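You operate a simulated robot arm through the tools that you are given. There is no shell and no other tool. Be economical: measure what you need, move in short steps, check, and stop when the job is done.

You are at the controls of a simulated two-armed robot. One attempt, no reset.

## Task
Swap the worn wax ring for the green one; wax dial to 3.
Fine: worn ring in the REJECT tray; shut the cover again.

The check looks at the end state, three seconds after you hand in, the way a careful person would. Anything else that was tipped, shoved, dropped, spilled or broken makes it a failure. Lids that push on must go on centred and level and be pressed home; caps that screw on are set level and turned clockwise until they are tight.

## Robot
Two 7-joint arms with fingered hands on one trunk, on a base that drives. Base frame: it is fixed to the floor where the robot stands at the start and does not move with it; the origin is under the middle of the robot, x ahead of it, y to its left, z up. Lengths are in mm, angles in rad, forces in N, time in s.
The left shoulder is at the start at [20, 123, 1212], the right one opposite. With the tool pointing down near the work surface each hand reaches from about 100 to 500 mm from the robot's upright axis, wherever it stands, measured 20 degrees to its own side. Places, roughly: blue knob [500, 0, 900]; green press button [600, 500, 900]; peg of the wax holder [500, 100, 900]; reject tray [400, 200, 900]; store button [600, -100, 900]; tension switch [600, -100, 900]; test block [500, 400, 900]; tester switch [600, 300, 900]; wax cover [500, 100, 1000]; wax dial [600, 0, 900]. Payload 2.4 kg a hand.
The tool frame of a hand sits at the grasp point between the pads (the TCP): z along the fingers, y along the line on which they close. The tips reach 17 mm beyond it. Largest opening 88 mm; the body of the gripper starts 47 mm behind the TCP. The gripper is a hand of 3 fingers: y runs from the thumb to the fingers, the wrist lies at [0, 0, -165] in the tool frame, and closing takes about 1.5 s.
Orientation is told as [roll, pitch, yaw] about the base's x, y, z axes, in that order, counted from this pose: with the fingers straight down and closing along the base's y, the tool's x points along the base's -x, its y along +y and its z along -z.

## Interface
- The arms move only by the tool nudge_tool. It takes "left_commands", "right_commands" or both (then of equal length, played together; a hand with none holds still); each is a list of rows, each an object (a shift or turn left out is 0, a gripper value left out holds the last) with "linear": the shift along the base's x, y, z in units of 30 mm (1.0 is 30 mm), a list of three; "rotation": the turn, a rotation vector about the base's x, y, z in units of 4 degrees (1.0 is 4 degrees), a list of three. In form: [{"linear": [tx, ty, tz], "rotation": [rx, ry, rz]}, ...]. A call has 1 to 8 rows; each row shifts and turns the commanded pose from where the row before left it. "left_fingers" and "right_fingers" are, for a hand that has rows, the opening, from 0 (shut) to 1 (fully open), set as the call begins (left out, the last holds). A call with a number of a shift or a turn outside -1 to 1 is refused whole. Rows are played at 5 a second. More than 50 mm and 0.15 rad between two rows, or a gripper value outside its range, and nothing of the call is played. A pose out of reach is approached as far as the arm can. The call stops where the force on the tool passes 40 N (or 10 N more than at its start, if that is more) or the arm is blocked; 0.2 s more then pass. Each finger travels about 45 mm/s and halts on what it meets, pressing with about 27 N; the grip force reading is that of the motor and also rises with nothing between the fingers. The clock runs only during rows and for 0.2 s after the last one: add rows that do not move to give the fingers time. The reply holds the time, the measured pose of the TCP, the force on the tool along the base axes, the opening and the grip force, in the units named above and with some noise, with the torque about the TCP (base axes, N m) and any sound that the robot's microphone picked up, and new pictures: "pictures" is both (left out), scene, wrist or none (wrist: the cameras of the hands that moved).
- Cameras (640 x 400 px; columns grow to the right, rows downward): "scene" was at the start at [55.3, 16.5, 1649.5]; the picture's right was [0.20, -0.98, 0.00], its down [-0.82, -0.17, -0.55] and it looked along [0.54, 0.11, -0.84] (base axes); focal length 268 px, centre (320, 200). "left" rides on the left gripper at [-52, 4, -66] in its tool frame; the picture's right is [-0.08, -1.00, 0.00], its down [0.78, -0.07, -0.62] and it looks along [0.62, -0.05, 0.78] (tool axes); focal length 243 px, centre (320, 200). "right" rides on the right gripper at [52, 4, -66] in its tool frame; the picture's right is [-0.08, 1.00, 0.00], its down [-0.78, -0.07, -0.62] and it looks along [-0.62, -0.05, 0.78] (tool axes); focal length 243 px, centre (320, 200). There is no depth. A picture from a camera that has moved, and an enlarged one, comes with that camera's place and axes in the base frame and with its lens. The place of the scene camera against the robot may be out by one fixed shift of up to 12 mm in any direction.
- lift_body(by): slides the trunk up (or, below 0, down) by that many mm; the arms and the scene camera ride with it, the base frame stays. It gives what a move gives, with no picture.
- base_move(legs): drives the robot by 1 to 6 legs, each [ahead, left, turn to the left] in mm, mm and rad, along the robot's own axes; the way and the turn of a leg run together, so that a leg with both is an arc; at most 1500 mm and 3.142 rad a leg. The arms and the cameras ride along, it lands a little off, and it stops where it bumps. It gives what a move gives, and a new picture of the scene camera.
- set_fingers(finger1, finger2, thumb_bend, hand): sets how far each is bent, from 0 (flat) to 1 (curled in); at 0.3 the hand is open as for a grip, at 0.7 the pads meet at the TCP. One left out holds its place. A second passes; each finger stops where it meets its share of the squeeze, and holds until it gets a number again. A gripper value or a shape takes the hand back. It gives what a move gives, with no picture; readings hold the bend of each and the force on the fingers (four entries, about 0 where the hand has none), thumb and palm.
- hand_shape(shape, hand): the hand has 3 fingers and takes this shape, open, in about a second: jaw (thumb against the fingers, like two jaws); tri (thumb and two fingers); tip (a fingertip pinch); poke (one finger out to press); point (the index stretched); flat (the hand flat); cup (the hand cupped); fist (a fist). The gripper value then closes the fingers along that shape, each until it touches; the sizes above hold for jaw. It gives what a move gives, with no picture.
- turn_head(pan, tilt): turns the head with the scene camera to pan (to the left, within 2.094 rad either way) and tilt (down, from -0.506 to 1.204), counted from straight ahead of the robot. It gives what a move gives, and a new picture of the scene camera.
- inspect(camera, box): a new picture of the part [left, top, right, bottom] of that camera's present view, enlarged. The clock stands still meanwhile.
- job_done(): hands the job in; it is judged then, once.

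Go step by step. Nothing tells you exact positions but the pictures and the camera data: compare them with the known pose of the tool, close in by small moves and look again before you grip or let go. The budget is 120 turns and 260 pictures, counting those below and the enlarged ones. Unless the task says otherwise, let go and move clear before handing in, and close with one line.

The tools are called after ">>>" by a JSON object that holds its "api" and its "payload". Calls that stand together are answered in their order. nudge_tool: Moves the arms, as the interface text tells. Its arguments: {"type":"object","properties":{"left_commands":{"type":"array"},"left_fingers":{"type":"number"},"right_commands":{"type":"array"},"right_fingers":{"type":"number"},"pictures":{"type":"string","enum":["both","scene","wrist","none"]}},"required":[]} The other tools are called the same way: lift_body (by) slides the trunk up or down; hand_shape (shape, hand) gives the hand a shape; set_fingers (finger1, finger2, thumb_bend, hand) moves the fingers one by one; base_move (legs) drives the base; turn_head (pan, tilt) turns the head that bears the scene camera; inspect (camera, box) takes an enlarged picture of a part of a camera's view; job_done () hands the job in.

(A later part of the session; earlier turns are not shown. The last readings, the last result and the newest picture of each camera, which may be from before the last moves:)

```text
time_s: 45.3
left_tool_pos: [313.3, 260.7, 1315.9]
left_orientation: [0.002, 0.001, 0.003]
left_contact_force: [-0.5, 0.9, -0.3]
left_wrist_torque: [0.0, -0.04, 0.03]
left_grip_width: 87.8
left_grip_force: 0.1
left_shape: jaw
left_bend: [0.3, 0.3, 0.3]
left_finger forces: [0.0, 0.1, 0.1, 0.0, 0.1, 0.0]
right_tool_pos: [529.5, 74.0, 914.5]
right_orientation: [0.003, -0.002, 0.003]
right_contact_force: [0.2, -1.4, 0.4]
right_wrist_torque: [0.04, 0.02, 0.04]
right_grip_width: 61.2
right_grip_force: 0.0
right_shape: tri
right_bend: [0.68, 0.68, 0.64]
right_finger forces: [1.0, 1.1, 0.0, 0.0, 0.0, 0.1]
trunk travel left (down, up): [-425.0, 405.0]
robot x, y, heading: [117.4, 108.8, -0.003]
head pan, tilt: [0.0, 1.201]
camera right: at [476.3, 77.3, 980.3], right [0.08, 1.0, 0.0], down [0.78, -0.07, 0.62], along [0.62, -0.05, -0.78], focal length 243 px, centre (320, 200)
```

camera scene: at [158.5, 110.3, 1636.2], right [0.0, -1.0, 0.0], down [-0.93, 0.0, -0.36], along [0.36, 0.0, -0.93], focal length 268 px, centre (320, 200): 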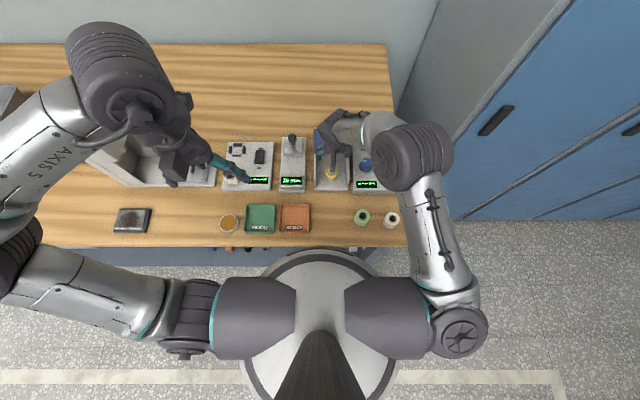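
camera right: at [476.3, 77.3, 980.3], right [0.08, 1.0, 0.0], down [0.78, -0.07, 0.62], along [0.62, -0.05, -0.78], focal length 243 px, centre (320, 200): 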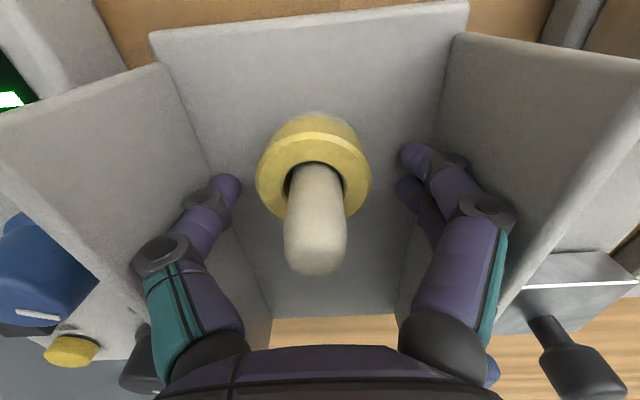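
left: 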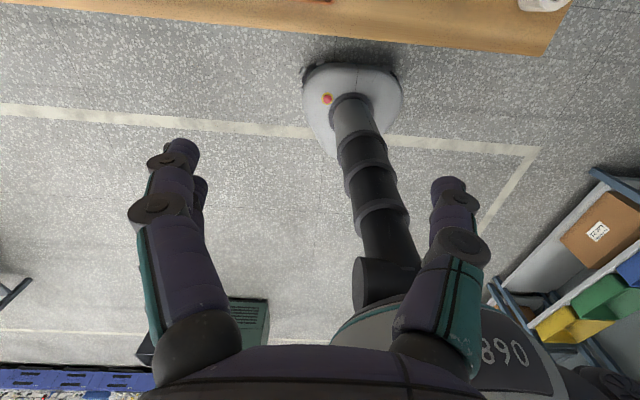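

>>> {"api": "nudge_tool", "payload": {"right_commands": [{"linear": [0.03, -0.03, -0.33]}], "pictures": "none"}}

>>> {"api": "nudge_tool", "payload": {"right_commands": [{}, {}, {}, {}, {}, {}], "right_fingers": 0.3, "pictures": "wrist"}}

```text
time_s: 45.7
left_tool_pos: [313.6, 262.2, 1317.8]
left_orientation: [0.0, 0.0, -0.002]
left_contact_force: [-0.1, -0.7, 0.4]
left_wrist_torque: [0.01, 0.01, 0.0]
left_grip_width: 87.9
left_grip_force: 0.0
left_shape: jaw
left_bend: [0.3, 0.3, 0.3]
left_finger forces: [0.1, 0.0, 0.1, 0.1, 0.1, 0.1]
right_tool_pos: [529.2, 73.9, 905.7]
right_orientation: [0.003, -0.002, 0.002]
right_contact_force: [-0.7, -0.7, 1.1]
right_wrist_torque: [0.02, -0.01, 0.0]
right_grip_width: 61.0
right_grip_force: 0.1
right_shape: tri
right_bend: [0.68, 0.68, 0.64]
right_finger forces: [1.3, 1.2, 0.0, 0.0, 0.0, 0.0]
trunk travel left (down, up): [-425.0, 405.0]
robot x, y, heading: [114.9, 107.7, 0.0]
head pan, tilt: [0.0, 1.201]
```

```text
time_s: 47.1
left_tool_pos: [314.1, 260.9, 1316.6]
left_orientation: [0.0, 0.002, 0.003]
left_contact_force: [-0.1, 0.6, 0.6]
left_wrist_torque: [0.01, 0.03, -0.01]
left_grip_width: 87.8
left_grip_force: 0.1
left_shape: jaw
left_bend: [0.3, 0.3, 0.3]
left_finger forces: [0.0, 0.0, 0.0, 0.0, 0.0, 0.0]
right_tool_pos: [531.2, 74.6, 905.9]
right_orientation: [0.003, -0.001, 0.004]
right_contact_force: [4.5, -2.8, 1.9]
right_wrist_torque: [-0.05, -0.08, 0.04]
right_grip_width: 29.2
right_grip_force: 26.5
right_shape: tri
right_bend: [0.75, 0.74, 0.7]
right_finger forces: [11.0, 14.9, 0.0, 0.0, 27.9, 0.0]
trunk travel left (down, up): [-425.0, 405.0]
robot x, y, heading: [118.5, 109.7, 0.002]
head pan, tilt: [0.0, 1.201]
camera right: at [477.6, 77.2, 970.5], right [0.08, 1.0, 0.0], down [0.78, -0.07, 0.62], along [0.62, -0.05, -0.78], focal length 243 px, centre (320, 200)
```

right: 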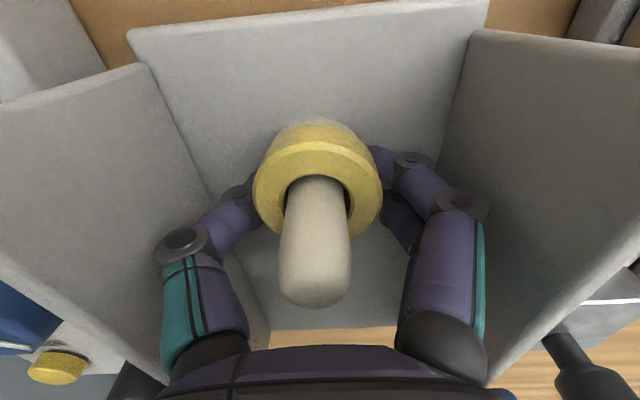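

>>> {"api": "nudge_tool", "payload": {"right_commands": [{"linear": [-0.07, 0, 0.2]}, {"linear": [0, 0, 0.3]}], "pictures": "wrist"}}

```text
time_s: 47.7
left_tool_pos: [317.2, 260.6, 1315.3]
left_orientation: [0.002, 0.002, 0.002]
left_contact_force: [0.5, -0.4, 0.4]
left_wrist_torque: [0.0, -0.02, -0.01]
left_grip_width: 87.7
left_grip_force: 0.0
left_shape: jaw
left_bend: [0.3, 0.3, 0.3]
left_finger forces: [0.0, 0.1, 0.0, 0.0, 0.0, 0.1]
right_tool_pos: [529.9, 73.5, 920.2]
right_orientation: [0.003, -0.002, 0.001]
right_contact_force: [9.3, -7.9, -9.7]
right_wrist_torque: [0.11, -0.14, -0.08]
right_grip_width: 20.1
right_grip_force: 28.1
right_shape: tri
right_bend: [0.77, 0.76, 0.76]
right_finger forces: [6.8, 13.4, 0.0, 0.0, 23.0, 0.1]
trunk travel left (down, up): [-425.0, 405.0]
robot x, y, heading: [117.1, 104.7, 0.004]
head pan, tilt: [0.0, 1.201]
camera right: at [476.9, 75.4, 985.5], right [0.08, 1.0, 0.0], down [0.78, -0.07, 0.62], along [0.62, -0.05, -0.78], focal length 243 px, centre (320, 200)
```

right: 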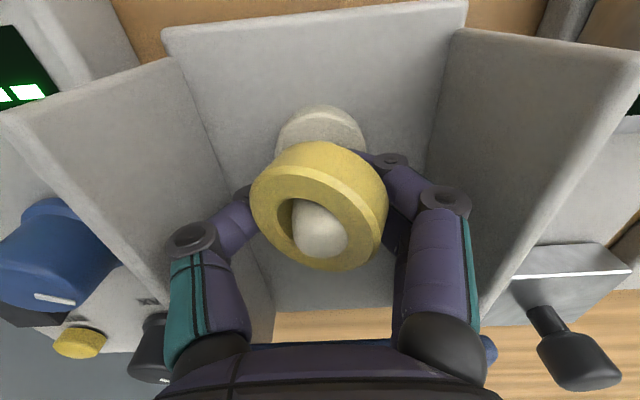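

The curled tips wedge under the ring and it tilts. I release, raise and try the "tip" pinch shape.

>>> {"api": "nudge_tool", "payload": {"right_commands": [{}, {}, {}, {}], "right_fingers": 0.7, "pictures": "none"}}

>>> {"api": "nudge_tool", "payload": {"right_commands": [{"linear": [0, 0.03, 1]}, {"linear": [0, 0, 1]}, {"linear": [0, 0, 1]}], "pictures": "none"}}

>>> {"api": "hand_shape", "payload": {"hand": "right", "shape": "tip"}}

>>> {"api": "inspect", "payload": {"camera": "right", "box": [0, 0, 640, 400]}}

>>> {"api": "nudge_tool", "payload": {"right_commands": [{}, {}, {}], "right_fingers": 0.7, "pictures": "wrist"}}

```text
time_s: 48.7
left_tool_pos: [315.2, 260.9, 1315.4]
left_orientation: [0.001, 0.002, 0.002]
left_contact_force: [-0.7, 0.0, -0.4]
left_wrist_torque: [-0.02, 0.01, -0.05]
left_grip_width: 87.9
left_grip_force: 0.0
left_shape: jaw
left_bend: [0.3, 0.3, 0.3]
left_finger forces: [0.0, 0.1, 0.0, 0.0, 0.0, 0.1]
right_tool_pos: [527.8, 74.7, 921.0]
right_orientation: [0.005, -0.001, 0.004]
right_contact_force: [-0.1, -0.5, -0.3]
right_wrist_torque: [0.01, 0.02, 0.01]
right_grip_width: 60.7
right_grip_force: 0.0
right_shape: tri
right_bend: [0.68, 0.68, 0.64]
right_finger forces: [0.4, 0.3, 0.0, 0.0, 0.1, 0.0]
trunk travel left (down, up): [-425.0, 405.0]
robot x, y, heading: [113.1, 106.7, -0.001]
head pan, tilt: [0.0, 1.201]
```

```text
time_s: 49.5
left_tool_pos: [314.5, 260.2, 1316.4]
left_orientation: [0.001, 0.0, 0.002]
left_contact_force: [0.2, -0.3, 1.6]
left_wrist_torque: [0.0, -0.02, -0.01]
left_grip_width: 87.9
left_grip_force: 0.2
left_shape: jaw
left_bend: [0.3, 0.3, 0.3]
left_finger forces: [0.0, 0.0, 0.1, 0.0, 0.0, 0.0]
right_tool_pos: [528.4, 74.4, 1009.8]
right_orientation: [0.005, -0.001, 0.002]
right_contact_force: [0.1, 0.3, -0.1]
right_wrist_torque: [-0.01, -0.02, -0.01]
right_grip_width: 61.2
right_grip_force: 0.1
right_shape: tri
right_bend: [0.67, 0.67, 0.64]
right_finger forces: [0.0, 0.1, 0.0, 0.1, 0.1, 0.0]
trunk travel left (down, up): [-425.0, 405.0]
robot x, y, heading: [119.3, 112.3, 0.006]
head pan, tilt: [0.0, 1.201]
```

```text
time_s: 50.4
left_tool_pos: [314.6, 260.7, 1317.0]
left_orientation: [-0.002, 0.002, 0.003]
left_contact_force: [-0.4, 0.3, -0.4]
left_wrist_torque: [-0.02, -0.03, -0.02]
left_grip_width: 87.8
left_grip_force: 0.0
left_shape: jaw
left_bend: [0.3, 0.3, 0.3]
left_finger forces: [0.0, 0.0, 0.0, 0.1, 0.0, 0.0]
right_tool_pos: [528.8, 73.2, 1009.3]
right_orientation: [0.003, -0.003, 0.003]
right_contact_force: [-0.4, -0.4, 0.5]
right_wrist_torque: [-0.02, 0.0, 0.0]
right_grip_width: 87.9
right_grip_force: 0.0
right_shape: tip
right_bend: [0.3, 0.3, 0.3]
right_finger forces: [0.0, 0.0, 0.0, 0.1, 0.0, 0.0]
trunk travel left (down, up): [-425.0, 405.0]
robot x, y, heading: [114.4, 108.2, -0.002]
head pan, tilt: [0.0, 1.201]
```

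```text
1.00 times, centred on (320, 200) of right (not enlarged: the box is as wide or as high as the picture)
camera zoom: at [475.3, 75.8, 1074.4], right [0.08, 1.0, 0.0], down [0.78, -0.07, 0.62], along [0.62, -0.05, -0.78], focal length 243 px, centre (320, 200)
```

zoom: 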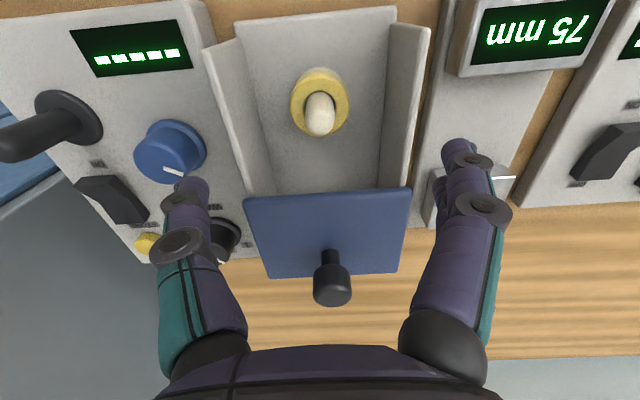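

```text
time_s: 51.2
left_tool_pos: [315.2, 260.6, 1316.4]
left_orientation: [0.0, 0.001, 0.004]
left_contact_force: [0.5, -0.2, 0.7]
left_wrist_torque: [-0.03, -0.01, 0.02]
left_grip_width: 88.0
left_grip_force: 0.0
left_shape: jaw
left_bend: [0.3, 0.3, 0.3]
left_finger forces: [0.0, 0.0, 0.0, 0.0, 0.0, 0.0]
right_tool_pos: [528.1, 73.4, 1009.7]
right_orientation: [0.006, -0.003, 0.004]
right_contact_force: [0.0, -0.2, 0.0]
right_wrist_torque: [-0.02, 0.0, 0.02]
right_grip_width: 62.0
right_grip_force: 0.0
right_shape: tip
right_bend: [0.67, 0.67, 0.64]
right_finger forces: [0.0, 0.0, 0.0, 0.0, 0.1, 0.0]
trunk travel left (down, up): [-425.0, 405.0]
robot x, y, heading: [117.2, 109.2, 0.001]
head pan, tilt: [0.0, 1.201]
camera right: at [475.3, 75.8, 1074.6], right [0.08, 1.0, 0.0], down [0.78, -0.07, 0.62], along [0.62, -0.05, -0.78], focal length 243 px, centre (320, 200)
```

right: 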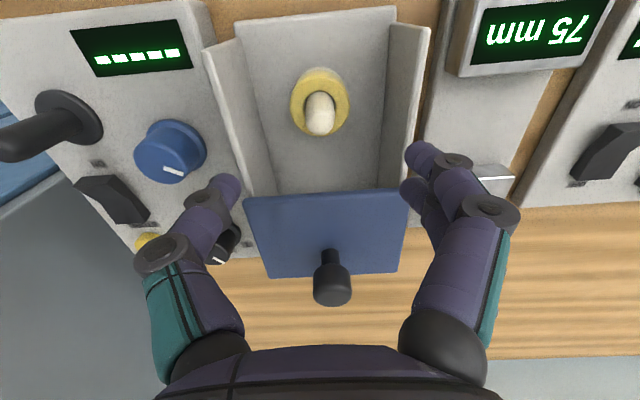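

>>> {"api": "set_fingers", "payload": {"hand": "right", "finger1": 0.5, "finger2": 0.5, "thumb_bend": 0.5}}

>>> {"api": "inspect", "payload": {"camera": "right", "box": [0, 0, 640, 400]}}

>>> {"api": "inspect", "payload": {"camera": "scene", "box": [290, 80, 410, 210]}}

```text
time_s: 52.2
left_tool_pos: [314.2, 261.5, 1316.9]
left_orientation: [0.001, 0.001, 0.001]
left_contact_force: [-0.5, -0.1, -0.4]
left_wrist_torque: [0.01, -0.04, -0.03]
left_grip_width: 88.0
left_grip_force: 0.1
left_shape: jaw
left_bend: [0.3, 0.3, 0.3]
left_finger forces: [0.1, 0.1, 0.0, 0.0, 0.0, 0.1]
right_tool_pos: [529.1, 73.2, 1009.0]
right_orientation: [0.004, -0.002, 0.005]
right_contact_force: [0.3, 0.5, -0.5]
right_wrist_torque: [-0.01, -0.01, 0.0]
right_grip_width: 39.9
right_grip_force: 0.0
right_shape: fingers
right_bend: [0.5, 0.5, 0.5]
right_finger forces: [0.0, 0.1, 0.1, 0.1, 0.0, 0.0]
trunk travel left (down, up): [-425.0, 405.0]
robot x, y, heading: [118.0, 106.5, 0.004]
head pan, tilt: [0.0, 1.201]
```

```text
1.00 times, centred on (320, 200) of right (not enlarged: the box is as wide or as high as the picture)
camera zoom: at [475.3, 75.8, 1074.6], right [0.08, 1.0, 0.0], down [0.78, -0.07, 0.62], along [0.62, -0.05, -0.78], focal length 243 px, centre (320, 200)
```

zoom: 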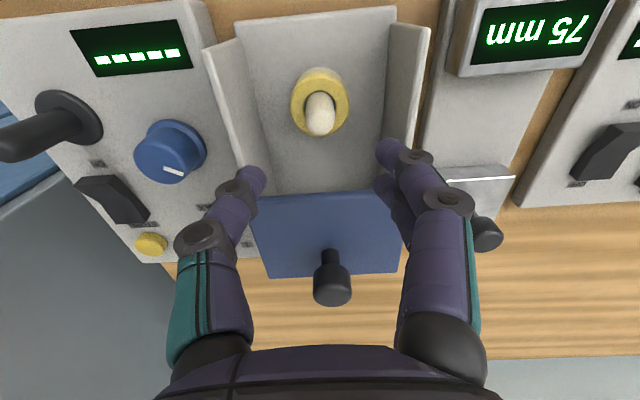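

```text
3.08 times, centred on (350, 145) of scene
camera zoom: at [158.5, 110.3, 1636.2], right [0.0, -1.0, 0.0], down [-0.93, 0.0, -0.36], along [0.36, 0.0, -0.93], focal length 826 px, centre (228, 369)
```

zoom: 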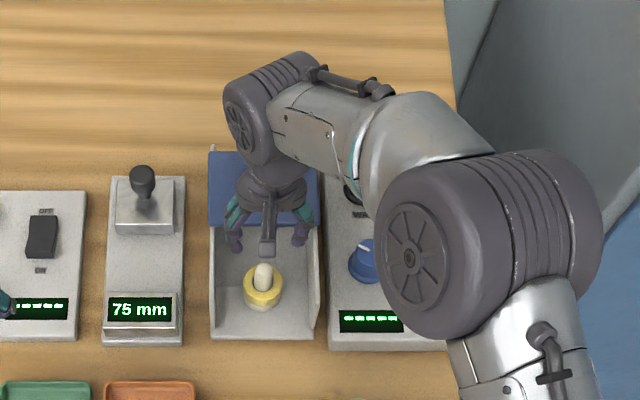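

set_fingers keeps the fingers straighter, which suits this ring. I open to 0.4, descend, then close that way.

>>> {"api": "set_fingers", "payload": {"hand": "right", "finger1": 0.4, "finger2": 0.4, "thumb_bend": 0.4}}

>>> {"api": "nudge_tool", "payload": {"right_commands": [{"linear": [0.03, -0.02, -0.9]}, {"linear": [0, 0, -0.9]}, {"linear": [0, 0, -0.9]}, {"linear": [0, 0, -0.6]}], "pictures": "wrist"}}

```text
time_s: 53.2
left_tool_pos: [314.9, 260.3, 1316.3]
left_orientation: [-0.001, 0.002, 0.002]
left_contact_force: [-0.3, -0.6, -0.1]
left_wrist_torque: [-0.01, -0.01, 0.01]
left_grip_width: 88.1
left_grip_force: 0.1
left_shape: jaw
left_bend: [0.3, 0.3, 0.3]
left_finger forces: [0.0, 0.1, 0.1, 0.0, 0.0, 0.0]
right_tool_pos: [529.5, 72.9, 1008.7]
right_orientation: [0.002, -0.001, 0.003]
right_contact_force: [-0.2, -0.3, -0.1]
right_wrist_torque: [-0.02, -0.04, -0.02]
right_grip_width: 62.1
right_grip_force: 0.1
right_shape: fingers
right_bend: [0.4, 0.4, 0.4]
right_finger forces: [0.1, 0.0, 0.0, 0.0, 0.0, 0.1]
trunk travel left (down, up): [-425.0, 405.0]
robot x, y, heading: [116.5, 110.4, 0.002]
head pan, tilt: [0.0, 1.201]
```

```text
time_s: 54.2
left_tool_pos: [314.3, 261.4, 1316.4]
left_orientation: [0.0, 0.0, 0.001]
left_contact_force: [0.3, 0.1, -0.1]
left_wrist_torque: [-0.02, 0.0, -0.05]
left_grip_width: 88.0
left_grip_force: 0.1
left_shape: jaw
left_bend: [0.3, 0.3, 0.3]
left_finger forces: [0.1, 0.1, 0.0, 0.0, 0.0, 0.0]
right_tool_pos: [530.5, 74.4, 910.3]
right_orientation: [0.004, -0.001, 0.0]
right_contact_force: [-0.8, 0.0, 0.0]
right_wrist_torque: [0.0, 0.02, 0.03]
right_grip_width: 62.2
right_grip_force: 0.0
right_shape: fingers
right_bend: [0.4, 0.4, 0.4]
right_finger forces: [0.0, 0.0, 0.1, 0.0, 0.1, 0.0]
trunk travel left (down, up): [-425.0, 405.0]
robot x, y, heading: [114.3, 108.1, 0.004]
head pan, tilt: [0.0, 1.201]
camera right: at [477.9, 75.8, 975.7], right [0.08, 1.0, 0.0], down [0.78, -0.07, 0.62], along [0.62, -0.05, -0.78], focal length 243 px, centre (320, 200)
```

right: 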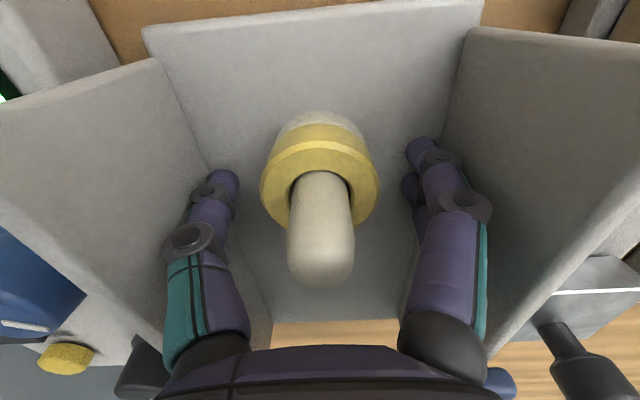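

>>> {"api": "nudge_tool", "payload": {"right_commands": [{"linear": [-0.05, -0.03, -0.15]}, {"linear": [0, 0, -0.1]}], "pictures": "none"}}

>>> {"api": "set_fingers", "payload": {"hand": "right", "finger1": 0.62, "finger2": 0.62, "thumb_bend": 0.62}}

>>> {"api": "inspect", "payload": {"camera": "right", "box": [0, 0, 640, 400]}}

```text
time_s: 54.9
left_tool_pos: [311.9, 261.0, 1315.9]
left_orientation: [0.0, 0.001, 0.001]
left_contact_force: [-0.5, -0.1, -0.6]
left_wrist_torque: [0.02, 0.02, 0.04]
left_grip_width: 88.2
left_grip_force: 0.1
left_shape: jaw
left_bend: [0.3, 0.3, 0.3]
left_finger forces: [0.0, 0.0, 0.0, 0.0, 0.0, 0.0]
right_tool_pos: [530.5, 72.8, 907.3]
right_orientation: [0.007, -0.014, 0.002]
right_contact_force: [-3.5, 0.3, 18.7]
right_wrist_torque: [-0.06, 0.11, -0.05]
right_grip_width: 64.0
right_grip_force: 9.1
right_shape: fingers
right_bend: [0.41, 0.4, 0.4]
right_finger forces: [5.7, 2.4, 0.1, 0.0, 9.9, 0.1]
trunk travel left (down, up): [-425.0, 405.0]
robot x, y, heading: [118.3, 104.7, 0.003]
head pan, tilt: [0.0, 1.201]
stopped in row 2 (right hand): the force on the tool passed its limit at 43 N (the readings are from after the stop); the commanded pose is now the measured one
```

```text
time_s: 55.8
left_tool_pos: [312.3, 261.5, 1316.2]
left_orientation: [0.001, 0.0, 0.002]
left_contact_force: [-0.5, 0.0, 0.4]
left_wrist_torque: [0.01, 0.05, 0.0]
left_grip_width: 88.2
left_grip_force: 0.1
left_shape: jaw
left_bend: [0.3, 0.3, 0.3]
left_finger forces: [0.0, 0.0, 0.0, 0.0, 0.1, 0.0]
right_tool_pos: [532.5, 74.8, 908.2]
right_orientation: [0.008, -0.019, 0.001]
right_contact_force: [-1.9, 2.4, 20.9]
right_wrist_torque: [-0.23, 0.16, -0.16]
right_grip_width: 38.1
right_grip_force: 11.6
right_shape: fingers
right_bend: [0.58, 0.59, 0.52]
right_finger forces: [8.6, 1.5, 0.0, 0.0, 13.1, 0.1]
trunk travel left (down, up): [-425.0, 405.0]
robot x, y, heading: [118.4, 109.5, 0.005]
head pan, tilt: [0.0, 1.201]
stopped (right hand): the force on the tool passed its limit at 41 N (the readings are from after the stop); the commanded pose is now the measured one
```

```text
1.00 times, centred on (320, 200) of right (not enlarged: the box is as wide or as high as the picture)
camera zoom: at [478.2, 76.3, 972.9], right [0.08, 1.0, 0.01], down [0.77, -0.07, 0.64], along [0.63, -0.04, -0.77], focal length 243 px, centre (320, 200)
```

zoom: 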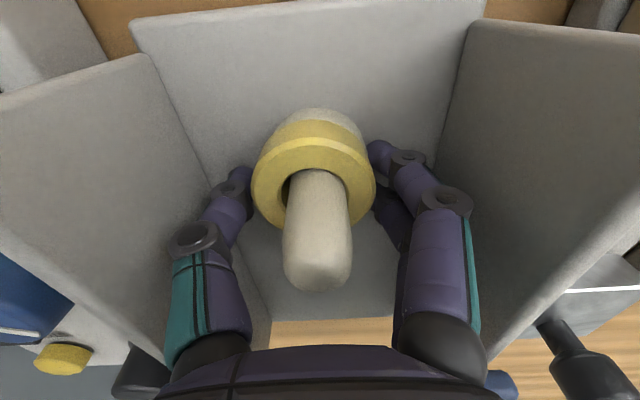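

>>> {"api": "nudge_tool", "payload": {"right_commands": [{"linear": [-0.05, 0, 0.17]}], "pictures": "none"}}

>>> {"api": "set_fingers", "payload": {"hand": "right", "finger1": 0.68, "finger2": 0.68, "thumb_bend": 0.68}}

>>> {"api": "inspect", "payload": {"camera": "right", "box": [0, 0, 640, 400]}}

```text
time_s: 56.2
left_tool_pos: [315.5, 262.3, 1315.7]
left_orientation: [0.001, 0.003, 0.002]
left_contact_force: [-0.6, 0.1, -0.3]
left_wrist_torque: [0.03, 0.0, 0.03]
left_grip_width: 88.0
left_grip_force: 0.0
left_shape: jaw
left_bend: [0.3, 0.3, 0.3]
left_finger forces: [0.0, 0.0, 0.1, 0.0, 0.0, 0.0]
right_tool_pos: [531.8, 72.9, 912.0]
right_orientation: [0.007, -0.014, 0.002]
right_contact_force: [3.0, 3.6, -3.5]
right_wrist_torque: [-0.02, -0.03, -0.06]
right_grip_width: 31.7
right_grip_force: 2.9
right_shape: fingers
right_bend: [0.55, 0.58, 0.53]
right_finger forces: [2.5, 2.4, 0.0, 0.0, 0.5, 0.0]
trunk travel left (down, up): [-425.0, 405.0]
robot x, y, heading: [113.2, 108.0, -0.001]
head pan, tilt: [0.0, 1.201]
```

```text
time_s: 57.2
left_tool_pos: [315.5, 261.8, 1316.3]
left_orientation: [0.001, 0.001, 0.001]
left_contact_force: [0.2, 1.0, -0.2]
left_wrist_torque: [0.0, 0.03, -0.01]
left_grip_width: 88.1
left_grip_force: 0.1
left_shape: jaw
left_bend: [0.3, 0.3, 0.3]
left_finger forces: [0.0, 0.0, 0.0, 0.0, 0.0, 0.1]
right_tool_pos: [532.7, 74.0, 913.6]
right_orientation: [0.008, -0.013, 0.002]
right_contact_force: [1.4, 1.4, -3.9]
right_wrist_torque: [0.0, 0.0, 0.0]
right_grip_width: 28.6
right_grip_force: 8.6
right_shape: fingers
right_bend: [0.55, 0.58, 0.6]
right_finger forces: [5.5, 4.0, 0.1, 0.0, 7.9, 0.1]
trunk travel left (down, up): [-425.0, 405.0]
robot x, y, heading: [116.1, 108.4, 0.005]
head pan, tilt: [0.0, 1.201]
```

```text
1.00 times, centred on (320, 200) of right (not enlarged: the box is as wide or as high as the picture)
camera zoom: at [477.5, 75.6, 976.7], right [0.08, 1.0, 0.01], down [0.77, -0.07, 0.63], along [0.63, -0.05, -0.77], focal length 243 px, centre (320, 200)
```

zoom: 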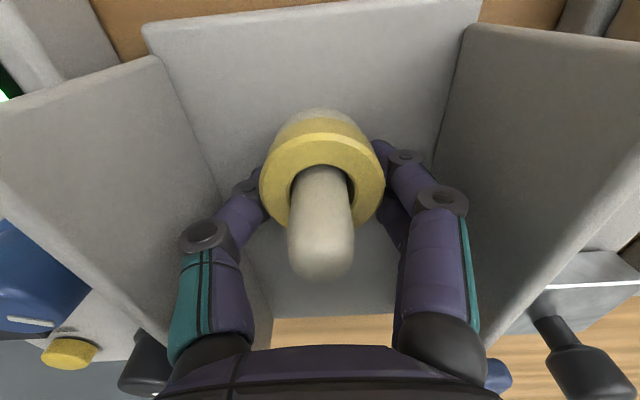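

The grip looks balanced, so I lift gently.

>>> {"api": "nudge_tool", "payload": {"right_commands": [{"linear": [0, 0, 0.2]}, {"linear": [0, 0, 0.3]}, {"linear": [0, 0, 0.3]}], "pictures": "wrist"}}

```text
time_s: 58.0
left_tool_pos: [315.3, 261.2, 1314.5]
left_orientation: [0.0, -0.001, 0.002]
left_contact_force: [0.2, -0.5, -0.1]
left_wrist_torque: [0.01, 0.02, -0.02]
left_grip_width: 87.9
left_grip_force: 0.1
left_shape: jaw
left_bend: [0.3, 0.3, 0.3]
left_finger forces: [0.0, 0.1, 0.1, 0.0, 0.1, 0.0]
right_tool_pos: [530.9, 74.0, 937.5]
right_orientation: [0.008, -0.016, 0.0]
right_contact_force: [0.3, -0.1, 0.1]
right_wrist_torque: [0.0, 0.01, 0.0]
right_grip_width: 25.8
right_grip_force: 6.9
right_shape: fingers
right_bend: [0.59, 0.62, 0.62]
right_finger forces: [4.1, 2.7, 0.0, 0.0, 7.5, 0.0]
trunk travel left (down, up): [-425.0, 405.0]
robot x, y, heading: [115.6, 106.5, 0.001]
head pan, tilt: [0.0, 1.201]
camera right: at [477.7, 75.8, 1001.1], right [0.08, 1.0, 0.01], down [0.77, -0.07, 0.63], along [0.63, -0.05, -0.77], focal length 243 px, centre (320, 200)
```

right: 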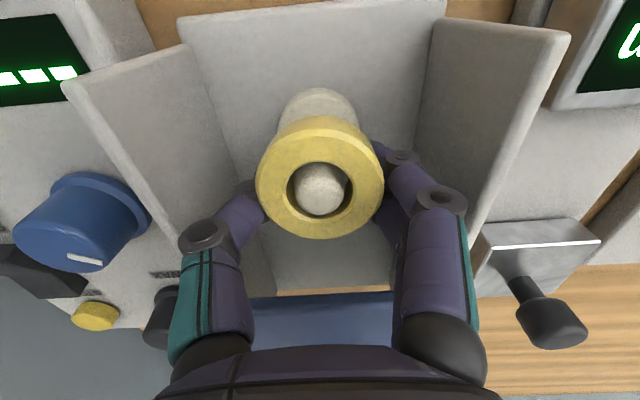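

The ring is held level and free. I raise clear and carry it over the REJECT tray (≈391,184).

>>> {"api": "nudge_tool", "payload": {"right_commands": [{"linear": [0, 0, 0.7]}, {"linear": [0, 0, 0.8]}, {"linear": [0, 0, 0.8]}, {"linear": [-0.9, 0.3, 0]}, {"linear": [-0.9, 0.8, 0]}, {"linear": [-0.9, 0.9, 0]}, {"linear": [-0.9, 0.9, 0]}, {"linear": [-0.9, 0.7, 0]}]}}

```text
time_s: 59.8
left_tool_pos: [314.6, 262.4, 1316.7]
left_orientation: [0.0, 0.0, 0.001]
left_contact_force: [-0.1, 0.0, -0.2]
left_wrist_torque: [0.01, 0.02, 0.0]
left_grip_width: 87.8
left_grip_force: 0.0
left_shape: jaw
left_bend: [0.3, 0.3, 0.3]
left_finger forces: [0.1, 0.0, 0.0, 0.0, 0.0, 0.0]
right_tool_pos: [397.6, 182.4, 1009.7]
right_orientation: [0.007, -0.017, 0.006]
right_contact_force: [-0.4, 0.2, -1.0]
right_wrist_torque: [0.01, 0.03, 0.02]
right_grip_width: 21.0
right_grip_force: 6.1
right_shape: fingers
right_bend: [0.62, 0.66, 0.63]
right_finger forces: [4.5, 1.6, 0.0, 0.1, 6.2, 0.0]
trunk travel left (down, up): [-425.0, 405.0]
robot x, y, heading: [114.5, 107.3, 0.001]
head pan, tilt: [0.0, 1.201]
camera scene: at [158.2, 110.7, 1636.2], right [0.0, -1.0, 0.0], down [-0.93, 0.0, -0.36], along [0.36, 0.0, -0.93], focal length 268 px, centre (320, 200)
camera right: at [343.5, 184.2, 1072.3], right [0.08, 1.0, 0.01], down [0.77, -0.07, 0.63], along [0.63, -0.04, -0.77], focal length 243 px, centre (320, 200)
```

scene: 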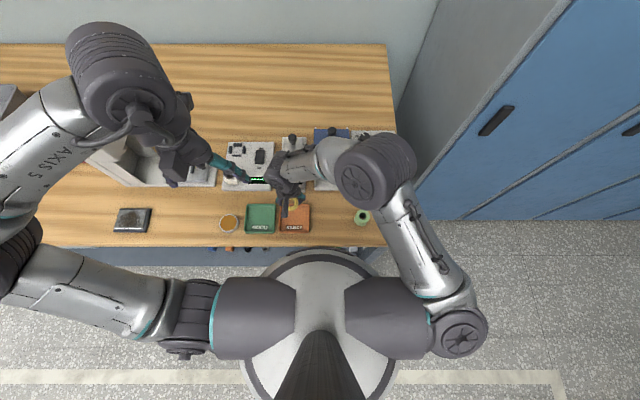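
right: 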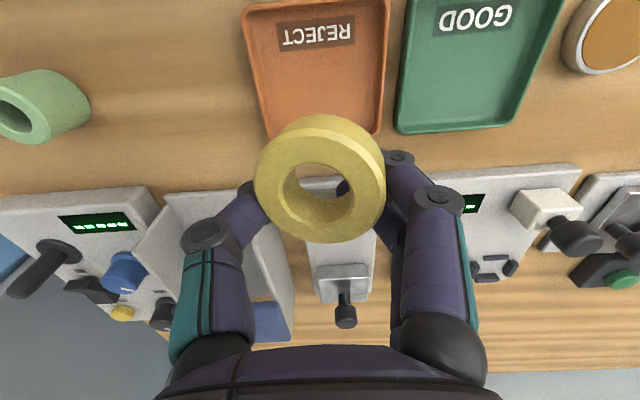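

>>> {"api": "nudge_tool", "payload": {"right_commands": [{"linear": [-0.5, -0.03, -0.9]}, {"linear": [0, 0, -0.9]}, {"linear": [0, 0, -0.8]}, {"linear": [0, 0, -0.5]}]}}

>>> {"api": "inspect", "payload": {"camera": "scene", "box": [230, 150, 390, 270]}}

```text
time_s: 60.8
left_tool_pos: [314.7, 261.5, 1316.1]
left_orientation: [0.001, 0.001, -0.001]
left_contact_force: [0.0, 0.1, 0.6]
left_wrist_torque: [-0.04, 0.0, 0.0]
left_grip_width: 87.6
left_grip_force: 0.0
left_shape: jaw
left_bend: [0.3, 0.3, 0.3]
left_finger forces: [0.0, 0.0, 0.0, 0.0, 0.0, 0.0]
right_tool_pos: [381.2, 181.0, 912.4]
right_orientation: [0.006, -0.015, 0.001]
right_contact_force: [0.3, 0.0, -0.2]
right_wrist_torque: [0.0, -0.02, 0.01]
right_grip_width: 20.5
right_grip_force: 6.2
right_shape: fingers
right_bend: [0.63, 0.66, 0.63]
right_finger forces: [4.5, 1.7, 0.0, 0.0, 6.0, 0.0]
trunk travel left (down, up): [-425.0, 405.0]
robot x, y, heading: [115.8, 108.6, 0.001]
head pan, tilt: [0.0, 1.201]
camera scene: at [158.7, 110.5, 1636.2], right [0.0, -1.0, 0.0], down [-0.93, 0.0, -0.36], along [0.36, 0.0, -0.93], focal length 268 px, centre (320, 200)
camera right: at [326.9, 183.3, 976.9], right [0.08, 1.0, 0.01], down [0.77, -0.07, 0.63], along [0.63, -0.05, -0.77], focal length 243 px, centre (320, 200)
```

scene: 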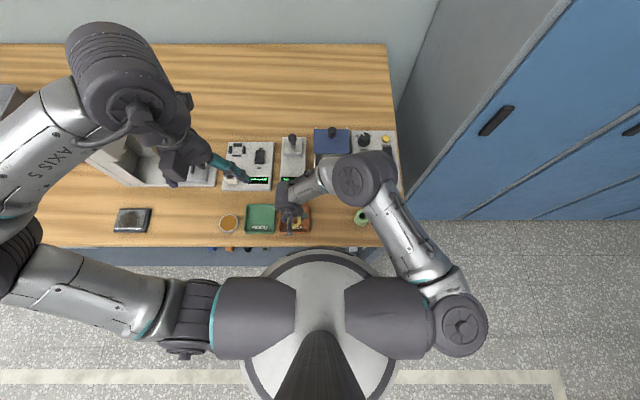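
right: 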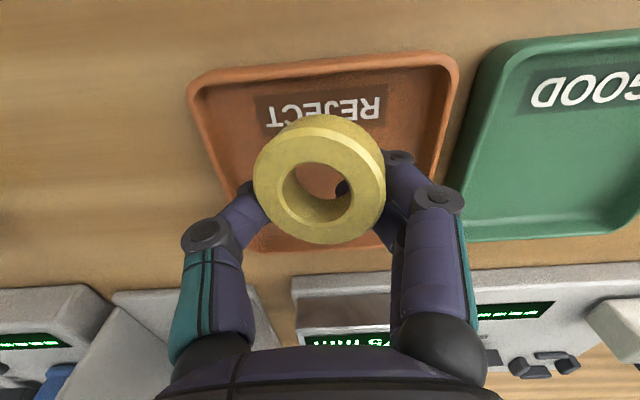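

```text
3.33 times, centred on (310, 210) of scene
camera zoom: at [158.7, 110.5, 1636.2], right [0.0, -1.0, 0.0], down [-0.93, 0.0, -0.36], along [0.36, 0.0, -0.93], focal length 895 px, centre (353, 167)
```

zoom: 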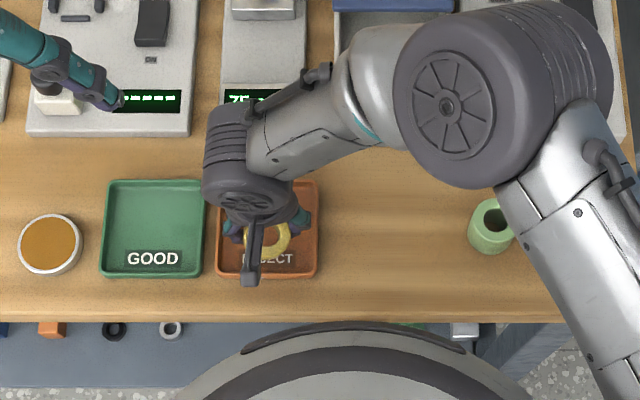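

Ring is centred over the tray; I lower until contact.

>>> {"api": "nudge_tool", "payload": {"right_commands": [{"linear": [0, 0, -0.3]}, {"linear": [0, 0, -0.2]}], "pictures": "wrist"}}

```text
time_s: 61.4
left_tool_pos: [313.2, 261.1, 1316.0]
left_orientation: [0.002, 0.0, 0.0]
left_contact_force: [0.1, 0.4, -0.1]
left_wrist_torque: [0.0, -0.01, -0.01]
left_grip_width: 87.8
left_grip_force: 0.0
left_shape: jaw
left_bend: [0.3, 0.3, 0.3]
left_finger forces: [0.0, 0.1, 0.0, 0.0, 0.0, 0.0]
right_tool_pos: [382.3, 182.9, 903.3]
right_orientation: [0.01, -0.021, 0.001]
right_contact_force: [-7.3, -2.2, 30.7]
right_wrist_torque: [-0.42, 0.24, -0.09]
right_grip_width: 20.3
right_grip_force: 20.2
right_shape: fingers
right_bend: [0.66, 0.66, 0.67]
right_finger forces: [9.6, 1.2, 0.0, 0.1, 29.5, 0.0]
trunk travel left (down, up): [-425.0, 405.0]
robot x, y, heading: [115.1, 110.2, 0.0]
head pan, tilt: [0.0, 1.201]
stopped in row 2 (right hand): the force on the tool passed its limit at 48 N (the readings are from after the stop); the commanded pose is now the measured one
camera right: at [327.0, 183.8, 967.8], right [0.09, 1.0, 0.01], down [0.77, -0.07, 0.64], along [0.63, -0.04, -0.77], focal length 243 px, centre (320, 200)
```

right: 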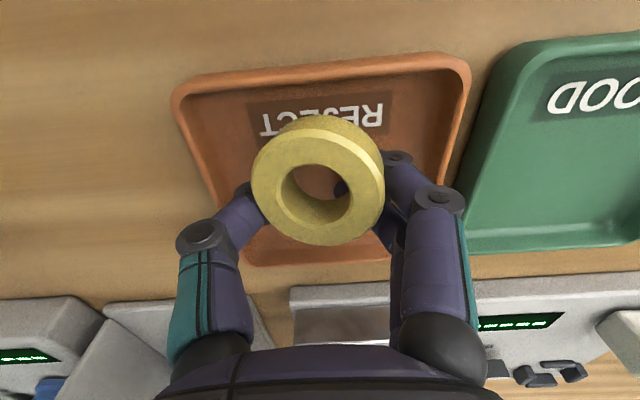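

Contact. I ease up 2 mm and open.

>>> {"api": "nudge_tool", "payload": {"right_commands": [{"linear": [0, 0, 0.08]}], "pictures": "none"}}

>>> {"api": "set_fingers", "payload": {"hand": "right", "finger1": 0.4, "finger2": 0.4, "thumb_bend": 0.4}}

>>> {"api": "nudge_tool", "payload": {"right_commands": [{"linear": [0, 0, 1]}, {"linear": [0, 0, 1]}, {"linear": [0, 0, 1]}]}}

```text
time_s: 61.8
left_tool_pos: [313.8, 260.6, 1315.4]
left_orientation: [0.0, 0.0, 0.002]
left_contact_force: [0.1, 0.9, 1.0]
left_wrist_torque: [-0.02, 0.01, -0.02]
left_grip_width: 87.8
left_grip_force: 0.1
left_shape: jaw
left_bend: [0.3, 0.3, 0.3]
left_finger forces: [0.0, 0.1, 0.1, 0.1, 0.0, 0.0]
right_tool_pos: [382.1, 181.2, 903.2]
right_orientation: [0.009, -0.019, -0.001]
right_contact_force: [-3.0, -1.0, 8.4]
right_wrist_torque: [-0.18, 0.06, -0.06]
right_grip_width: 20.2
right_grip_force: 10.6
right_shape: fingers
right_bend: [0.64, 0.66, 0.65]
right_finger forces: [5.4, 1.2, 0.1, 0.0, 13.9, 0.0]
trunk travel left (down, up): [-425.0, 405.0]
robot x, y, heading: [115.9, 105.3, 0.002]
head pan, tilt: [0.0, 1.201]
```

```text
time_s: 62.8
left_tool_pos: [314.2, 261.6, 1316.3]
left_orientation: [0.0, 0.0, 0.001]
left_contact_force: [0.2, -0.3, -0.7]
left_wrist_torque: [0.01, -0.03, 0.01]
left_grip_width: 88.0
left_grip_force: 0.0
left_shape: jaw
left_bend: [0.3, 0.3, 0.3]
left_finger forces: [0.0, 0.0, 0.0, 0.0, 0.0, 0.1]
right_tool_pos: [382.5, 183.2, 905.4]
right_orientation: [0.01, -0.02, -0.001]
right_contact_force: [-0.8, 5.5, 28.8]
right_wrist_torque: [-0.45, 0.08, -0.05]
right_grip_width: 42.2
right_grip_force: 15.0
right_shape: fingers
right_bend: [0.41, 0.41, 0.53]
right_finger forces: [0.7, 0.6, 0.1, 0.0, 28.1, 0.0]
trunk travel left (down, up): [-425.0, 405.0]
robot x, y, heading: [116.0, 110.6, 0.001]
head pan, tilt: [0.0, 1.201]
```

```text
time_s: 63.5
left_tool_pos: [314.4, 261.7, 1316.3]
left_orientation: [0.0, 0.001, 0.002]
left_contact_force: [-0.4, 0.8, 1.0]
left_wrist_torque: [-0.02, -0.01, 0.01]
left_grip_width: 88.1
left_grip_force: 0.1
left_shape: jaw
left_bend: [0.3, 0.3, 0.3]
left_finger forces: [0.0, 0.1, 0.1, 0.0, 0.1, 0.0]
right_tool_pos: [381.9, 179.4, 992.9]
right_orientation: [0.008, -0.016, -0.001]
right_contact_force: [0.6, -0.3, 0.3]
right_wrist_torque: [0.02, -0.02, -0.03]
right_grip_width: 62.0
right_grip_force: 0.1
right_shape: fingers
right_bend: [0.4, 0.4, 0.4]
right_finger forces: [0.0, 0.0, 0.0, 0.1, 0.0, 0.0]
trunk travel left (down, up): [-425.0, 405.0]
robot x, y, heading: [115.4, 107.3, -0.0]
head pan, tilt: [0.0, 1.201]
camera scene: at [158.1, 110.3, 1636.2], right [0.0, -1.0, 0.0], down [-0.93, 0.0, -0.36], along [0.36, 0.0, -0.93], focal length 268 px, centre (320, 200)
camera right: at [327.9, 181.6, 1057.7], right [0.08, 1.0, 0.01], down [0.77, -0.07, 0.63], along [0.63, -0.05, -0.77], focal length 243 px, centre (320, 200)
```

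scene: 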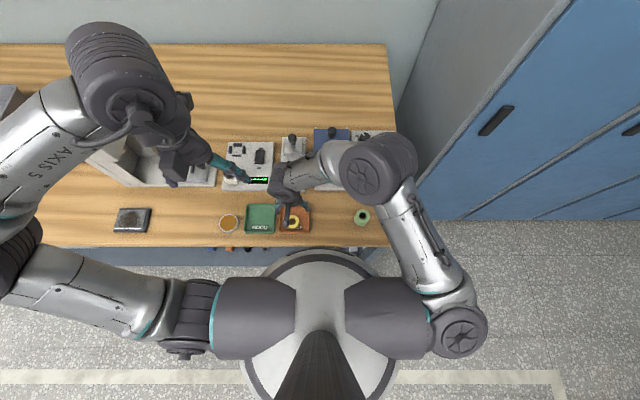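
right: 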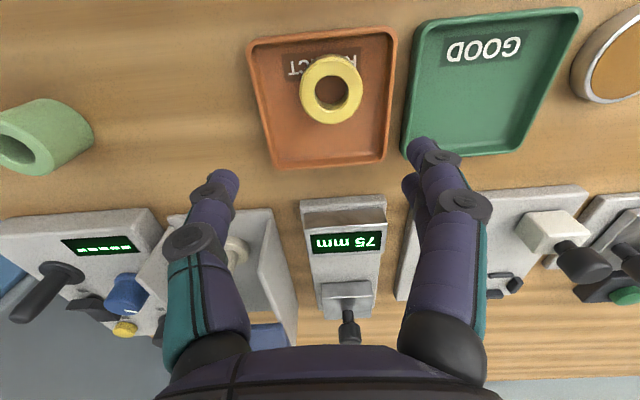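

The worn ring lies flat in REJECT. Next I move over to the green ring near (390,-15).

>>> {"api": "nudge_tool", "payload": {"right_commands": [{"linear": [0, -1, 0]}, {"linear": [0, -1, 0]}, {"linear": [0, -1, 0]}, {"linear": [0, -1, 0]}, {"linear": [0, -1, 0]}, {"linear": [0.1, -1, 0]}, {"linear": [0.1, -0.5, 0]}]}}

>>> {"api": "inspect", "payload": {"camera": "scene", "box": [270, 150, 430, 270]}}

```text
time_s: 65.2
left_tool_pos: [314.8, 261.5, 1316.6]
left_orientation: [0.0, 0.001, 0.002]
left_contact_force: [0.6, 0.2, 0.4]
left_wrist_torque: [0.01, -0.02, 0.01]
left_grip_width: 87.8
left_grip_force: 0.2
left_shape: jaw
left_bend: [0.3, 0.3, 0.3]
left_finger forces: [0.1, 0.0, 0.1, 0.0, 0.1, 0.0]
right_tool_pos: [389.1, -14.5, 994.6]
right_orientation: [0.01, -0.02, 0.001]
right_contact_force: [0.2, 1.0, 0.2]
right_wrist_torque: [0.0, 0.02, -0.03]
right_grip_width: 62.2
right_grip_force: 0.0
right_shape: fingers
right_bend: [0.4, 0.4, 0.4]
right_finger forces: [0.1, 0.0, 0.0, 0.0, 0.1, 0.1]
trunk travel left (down, up): [-425.0, 405.0]
robot x, y, heading: [114.1, 112.1, 0.002]
head pan, tilt: [0.0, 1.201]
camera scene: at [158.6, 110.2, 1636.2], right [0.0, -1.0, 0.0], down [-0.93, 0.0, -0.36], along [0.36, 0.0, -0.93], focal length 268 px, centre (320, 200)
camera right: at [333.5, -11.8, 1057.9], right [0.08, 1.0, 0.01], down [0.77, -0.07, 0.64], along [0.63, -0.04, -0.77], focal length 243 px, centre (320, 200)
```

scene: 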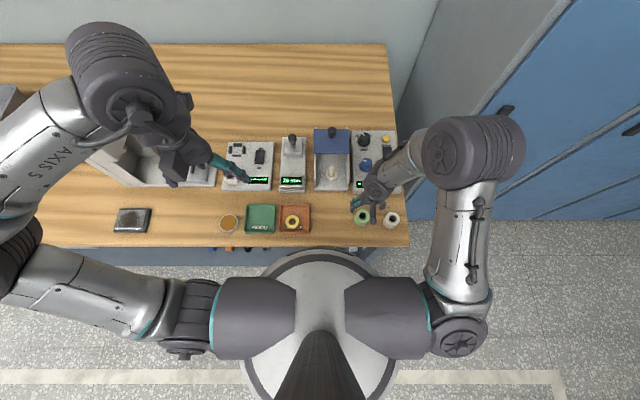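
right: 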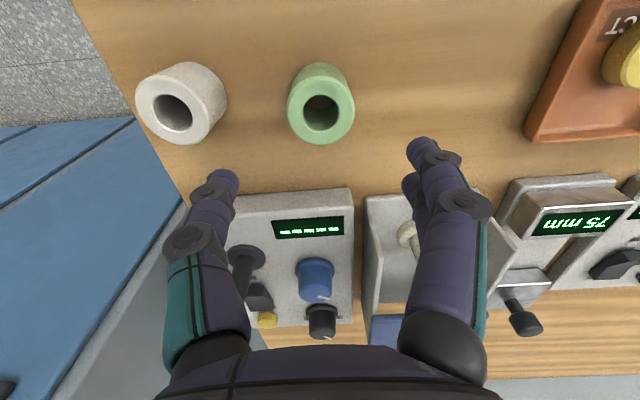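

```text
3.33 times, centred on (350, 210) of scene
camera zoom: at [158.6, 110.2, 1636.2], right [0.0, -1.0, 0.0], down [-0.93, 0.0, -0.36], along [0.36, 0.0, -0.93], focal length 895 px, centre (220, 167)
```

zoom: 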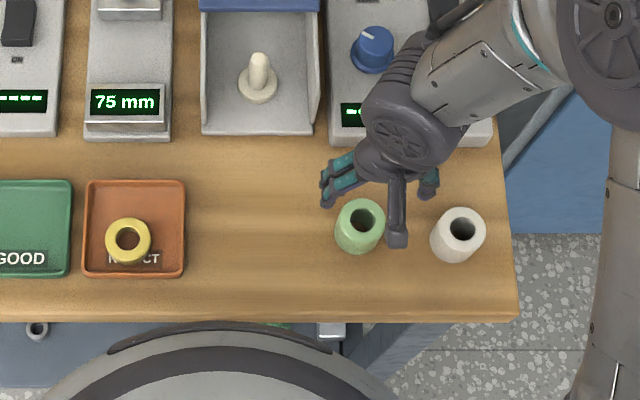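

>>> {"api": "nudge_tool", "payload": {"right_commands": [{"linear": [0, 0.03, -0.8], "rotation": [-0.14, 0.29, 0]}, {"linear": [0, 0, -0.8]}], "pictures": "wrist"}}

```text
time_s: 65.8
left_tool_pos: [314.8, 261.3, 1316.2]
left_orientation: [0.0, 0.003, 0.001]
left_contact_force: [-0.7, 0.2, 0.0]
left_wrist_torque: [-0.02, -0.01, -0.03]
left_grip_width: 87.8
left_grip_force: 0.1
left_shape: jaw
left_bend: [0.3, 0.3, 0.3]
left_finger forces: [0.1, 0.0, 0.0, 0.0, 0.1, 0.0]
right_tool_pos: [389.0, -13.6, 946.2]
right_orientation: [0.0, 0.002, 0.0]
right_contact_force: [-0.6, 0.1, -0.4]
right_wrist_torque: [-0.04, -0.02, 0.01]
right_grip_width: 62.3
right_grip_force: 0.0
right_shape: fingers
right_bend: [0.4, 0.4, 0.4]
right_finger forces: [0.1, 0.0, 0.0, 0.0, 0.0, 0.1]
trunk travel left (down, up): [-425.0, 405.0]
robot x, y, heading: [114.3, 106.8, -0.001]
head pan, tilt: [0.0, 1.201]
camera right: at [336.7, -10.6, 1011.2], right [0.08, 1.0, 0.0], down [0.78, -0.07, 0.62], along [0.62, -0.05, -0.78], focal length 243 px, centre (320, 200)
```

right: 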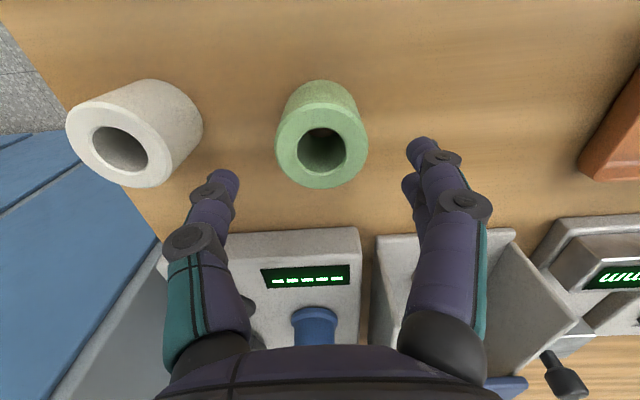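

>>> {"api": "nudge_tool", "payload": {"right_commands": [{"linear": [-0.12, -0.02, -0.7]}, {"linear": [0, 0, -0.6]}], "pictures": "wrist"}}

>>> {"api": "set_fingers", "payload": {"hand": "right", "finger1": 0.68, "finger2": 0.68, "thumb_bend": 0.68}}

>>> {"api": "inspect", "payload": {"camera": "right", "box": [0, 0, 640, 400]}}

```text
time_s: 66.3
left_tool_pos: [315.5, 261.2, 1317.6]
left_orientation: [0.0, 0.003, 0.001]
left_contact_force: [0.0, 0.1, 0.1]
left_wrist_torque: [0.0, 0.02, 0.0]
left_grip_width: 87.9
left_grip_force: 0.1
left_shape: jaw
left_bend: [0.3, 0.3, 0.3]
left_finger forces: [0.0, 0.1, 0.0, 0.1, 0.0, 0.1]
right_tool_pos: [384.3, -15.1, 907.2]
right_orientation: [0.001, 0.003, 0.0]
right_contact_force: [-0.1, 0.7, -0.7]
right_wrist_torque: [-0.02, -0.01, 0.0]
right_grip_width: 62.2
right_grip_force: 0.0
right_shape: fingers
right_bend: [0.4, 0.4, 0.4]
right_finger forces: [0.0, 0.0, 0.0, 0.0, 0.1, 0.1]
trunk travel left (down, up): [-425.0, 405.0]
robot x, y, heading: [116.2, 106.5, 0.004]
head pan, tilt: [0.0, 1.201]
camera right: at [332.5, -11.2, 971.9], right [0.08, 1.0, 0.0], down [0.78, -0.07, 0.62], along [0.62, -0.05, -0.78], focal length 243 px, centre (320, 200)
```

right: 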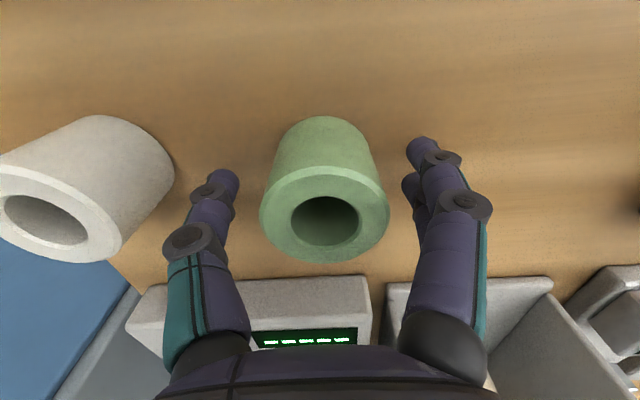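

```text
time_s: 67.3
left_tool_pos: [315.1, 262.0, 1316.8]
left_orientation: [0.0, 0.0, 0.002]
left_contact_force: [-0.4, 0.4, 0.1]
left_wrist_torque: [0.01, -0.02, 0.02]
left_grip_width: 88.0
left_grip_force: 0.1
left_shape: jaw
left_bend: [0.3, 0.3, 0.3]
left_finger forces: [0.0, 0.1, 0.1, 0.0, 0.1, 0.0]
right_tool_pos: [385.5, -15.0, 906.4]
right_orientation: [-0.001, 0.001, 0.0]
right_contact_force: [1.5, -0.3, -0.7]
right_wrist_torque: [0.02, 0.0, -0.03]
right_grip_width: 31.0
right_grip_force: 10.3
right_shape: fingers
right_bend: [0.56, 0.56, 0.59]
right_finger forces: [5.1, 4.9, 0.1, 0.1, 9.6, 0.1]
trunk travel left (down, up): [-425.0, 405.0]
robot x, y, heading: [118.1, 109.0, 0.006]
head pan, tilt: [0.0, 1.201]
```

```text
1.00 times, centred on (320, 200) of right (not enlarged: the box is as wide or as high as the picture)
camera zoom: at [332.6, -11.2, 972.2], right [0.08, 1.0, 0.0], down [0.78, -0.07, 0.62], along [0.62, -0.05, -0.78], focal length 243 px, centre (320, 200)
```

zoom: 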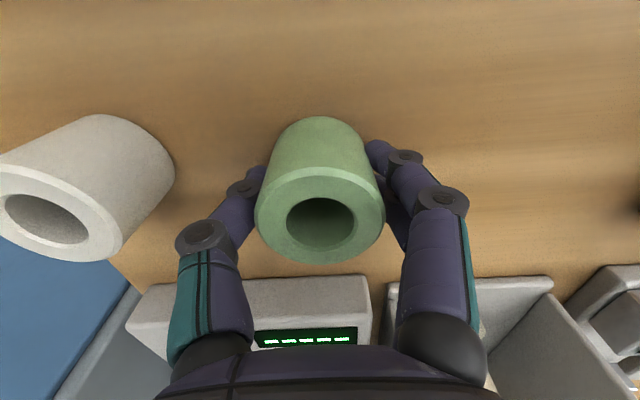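

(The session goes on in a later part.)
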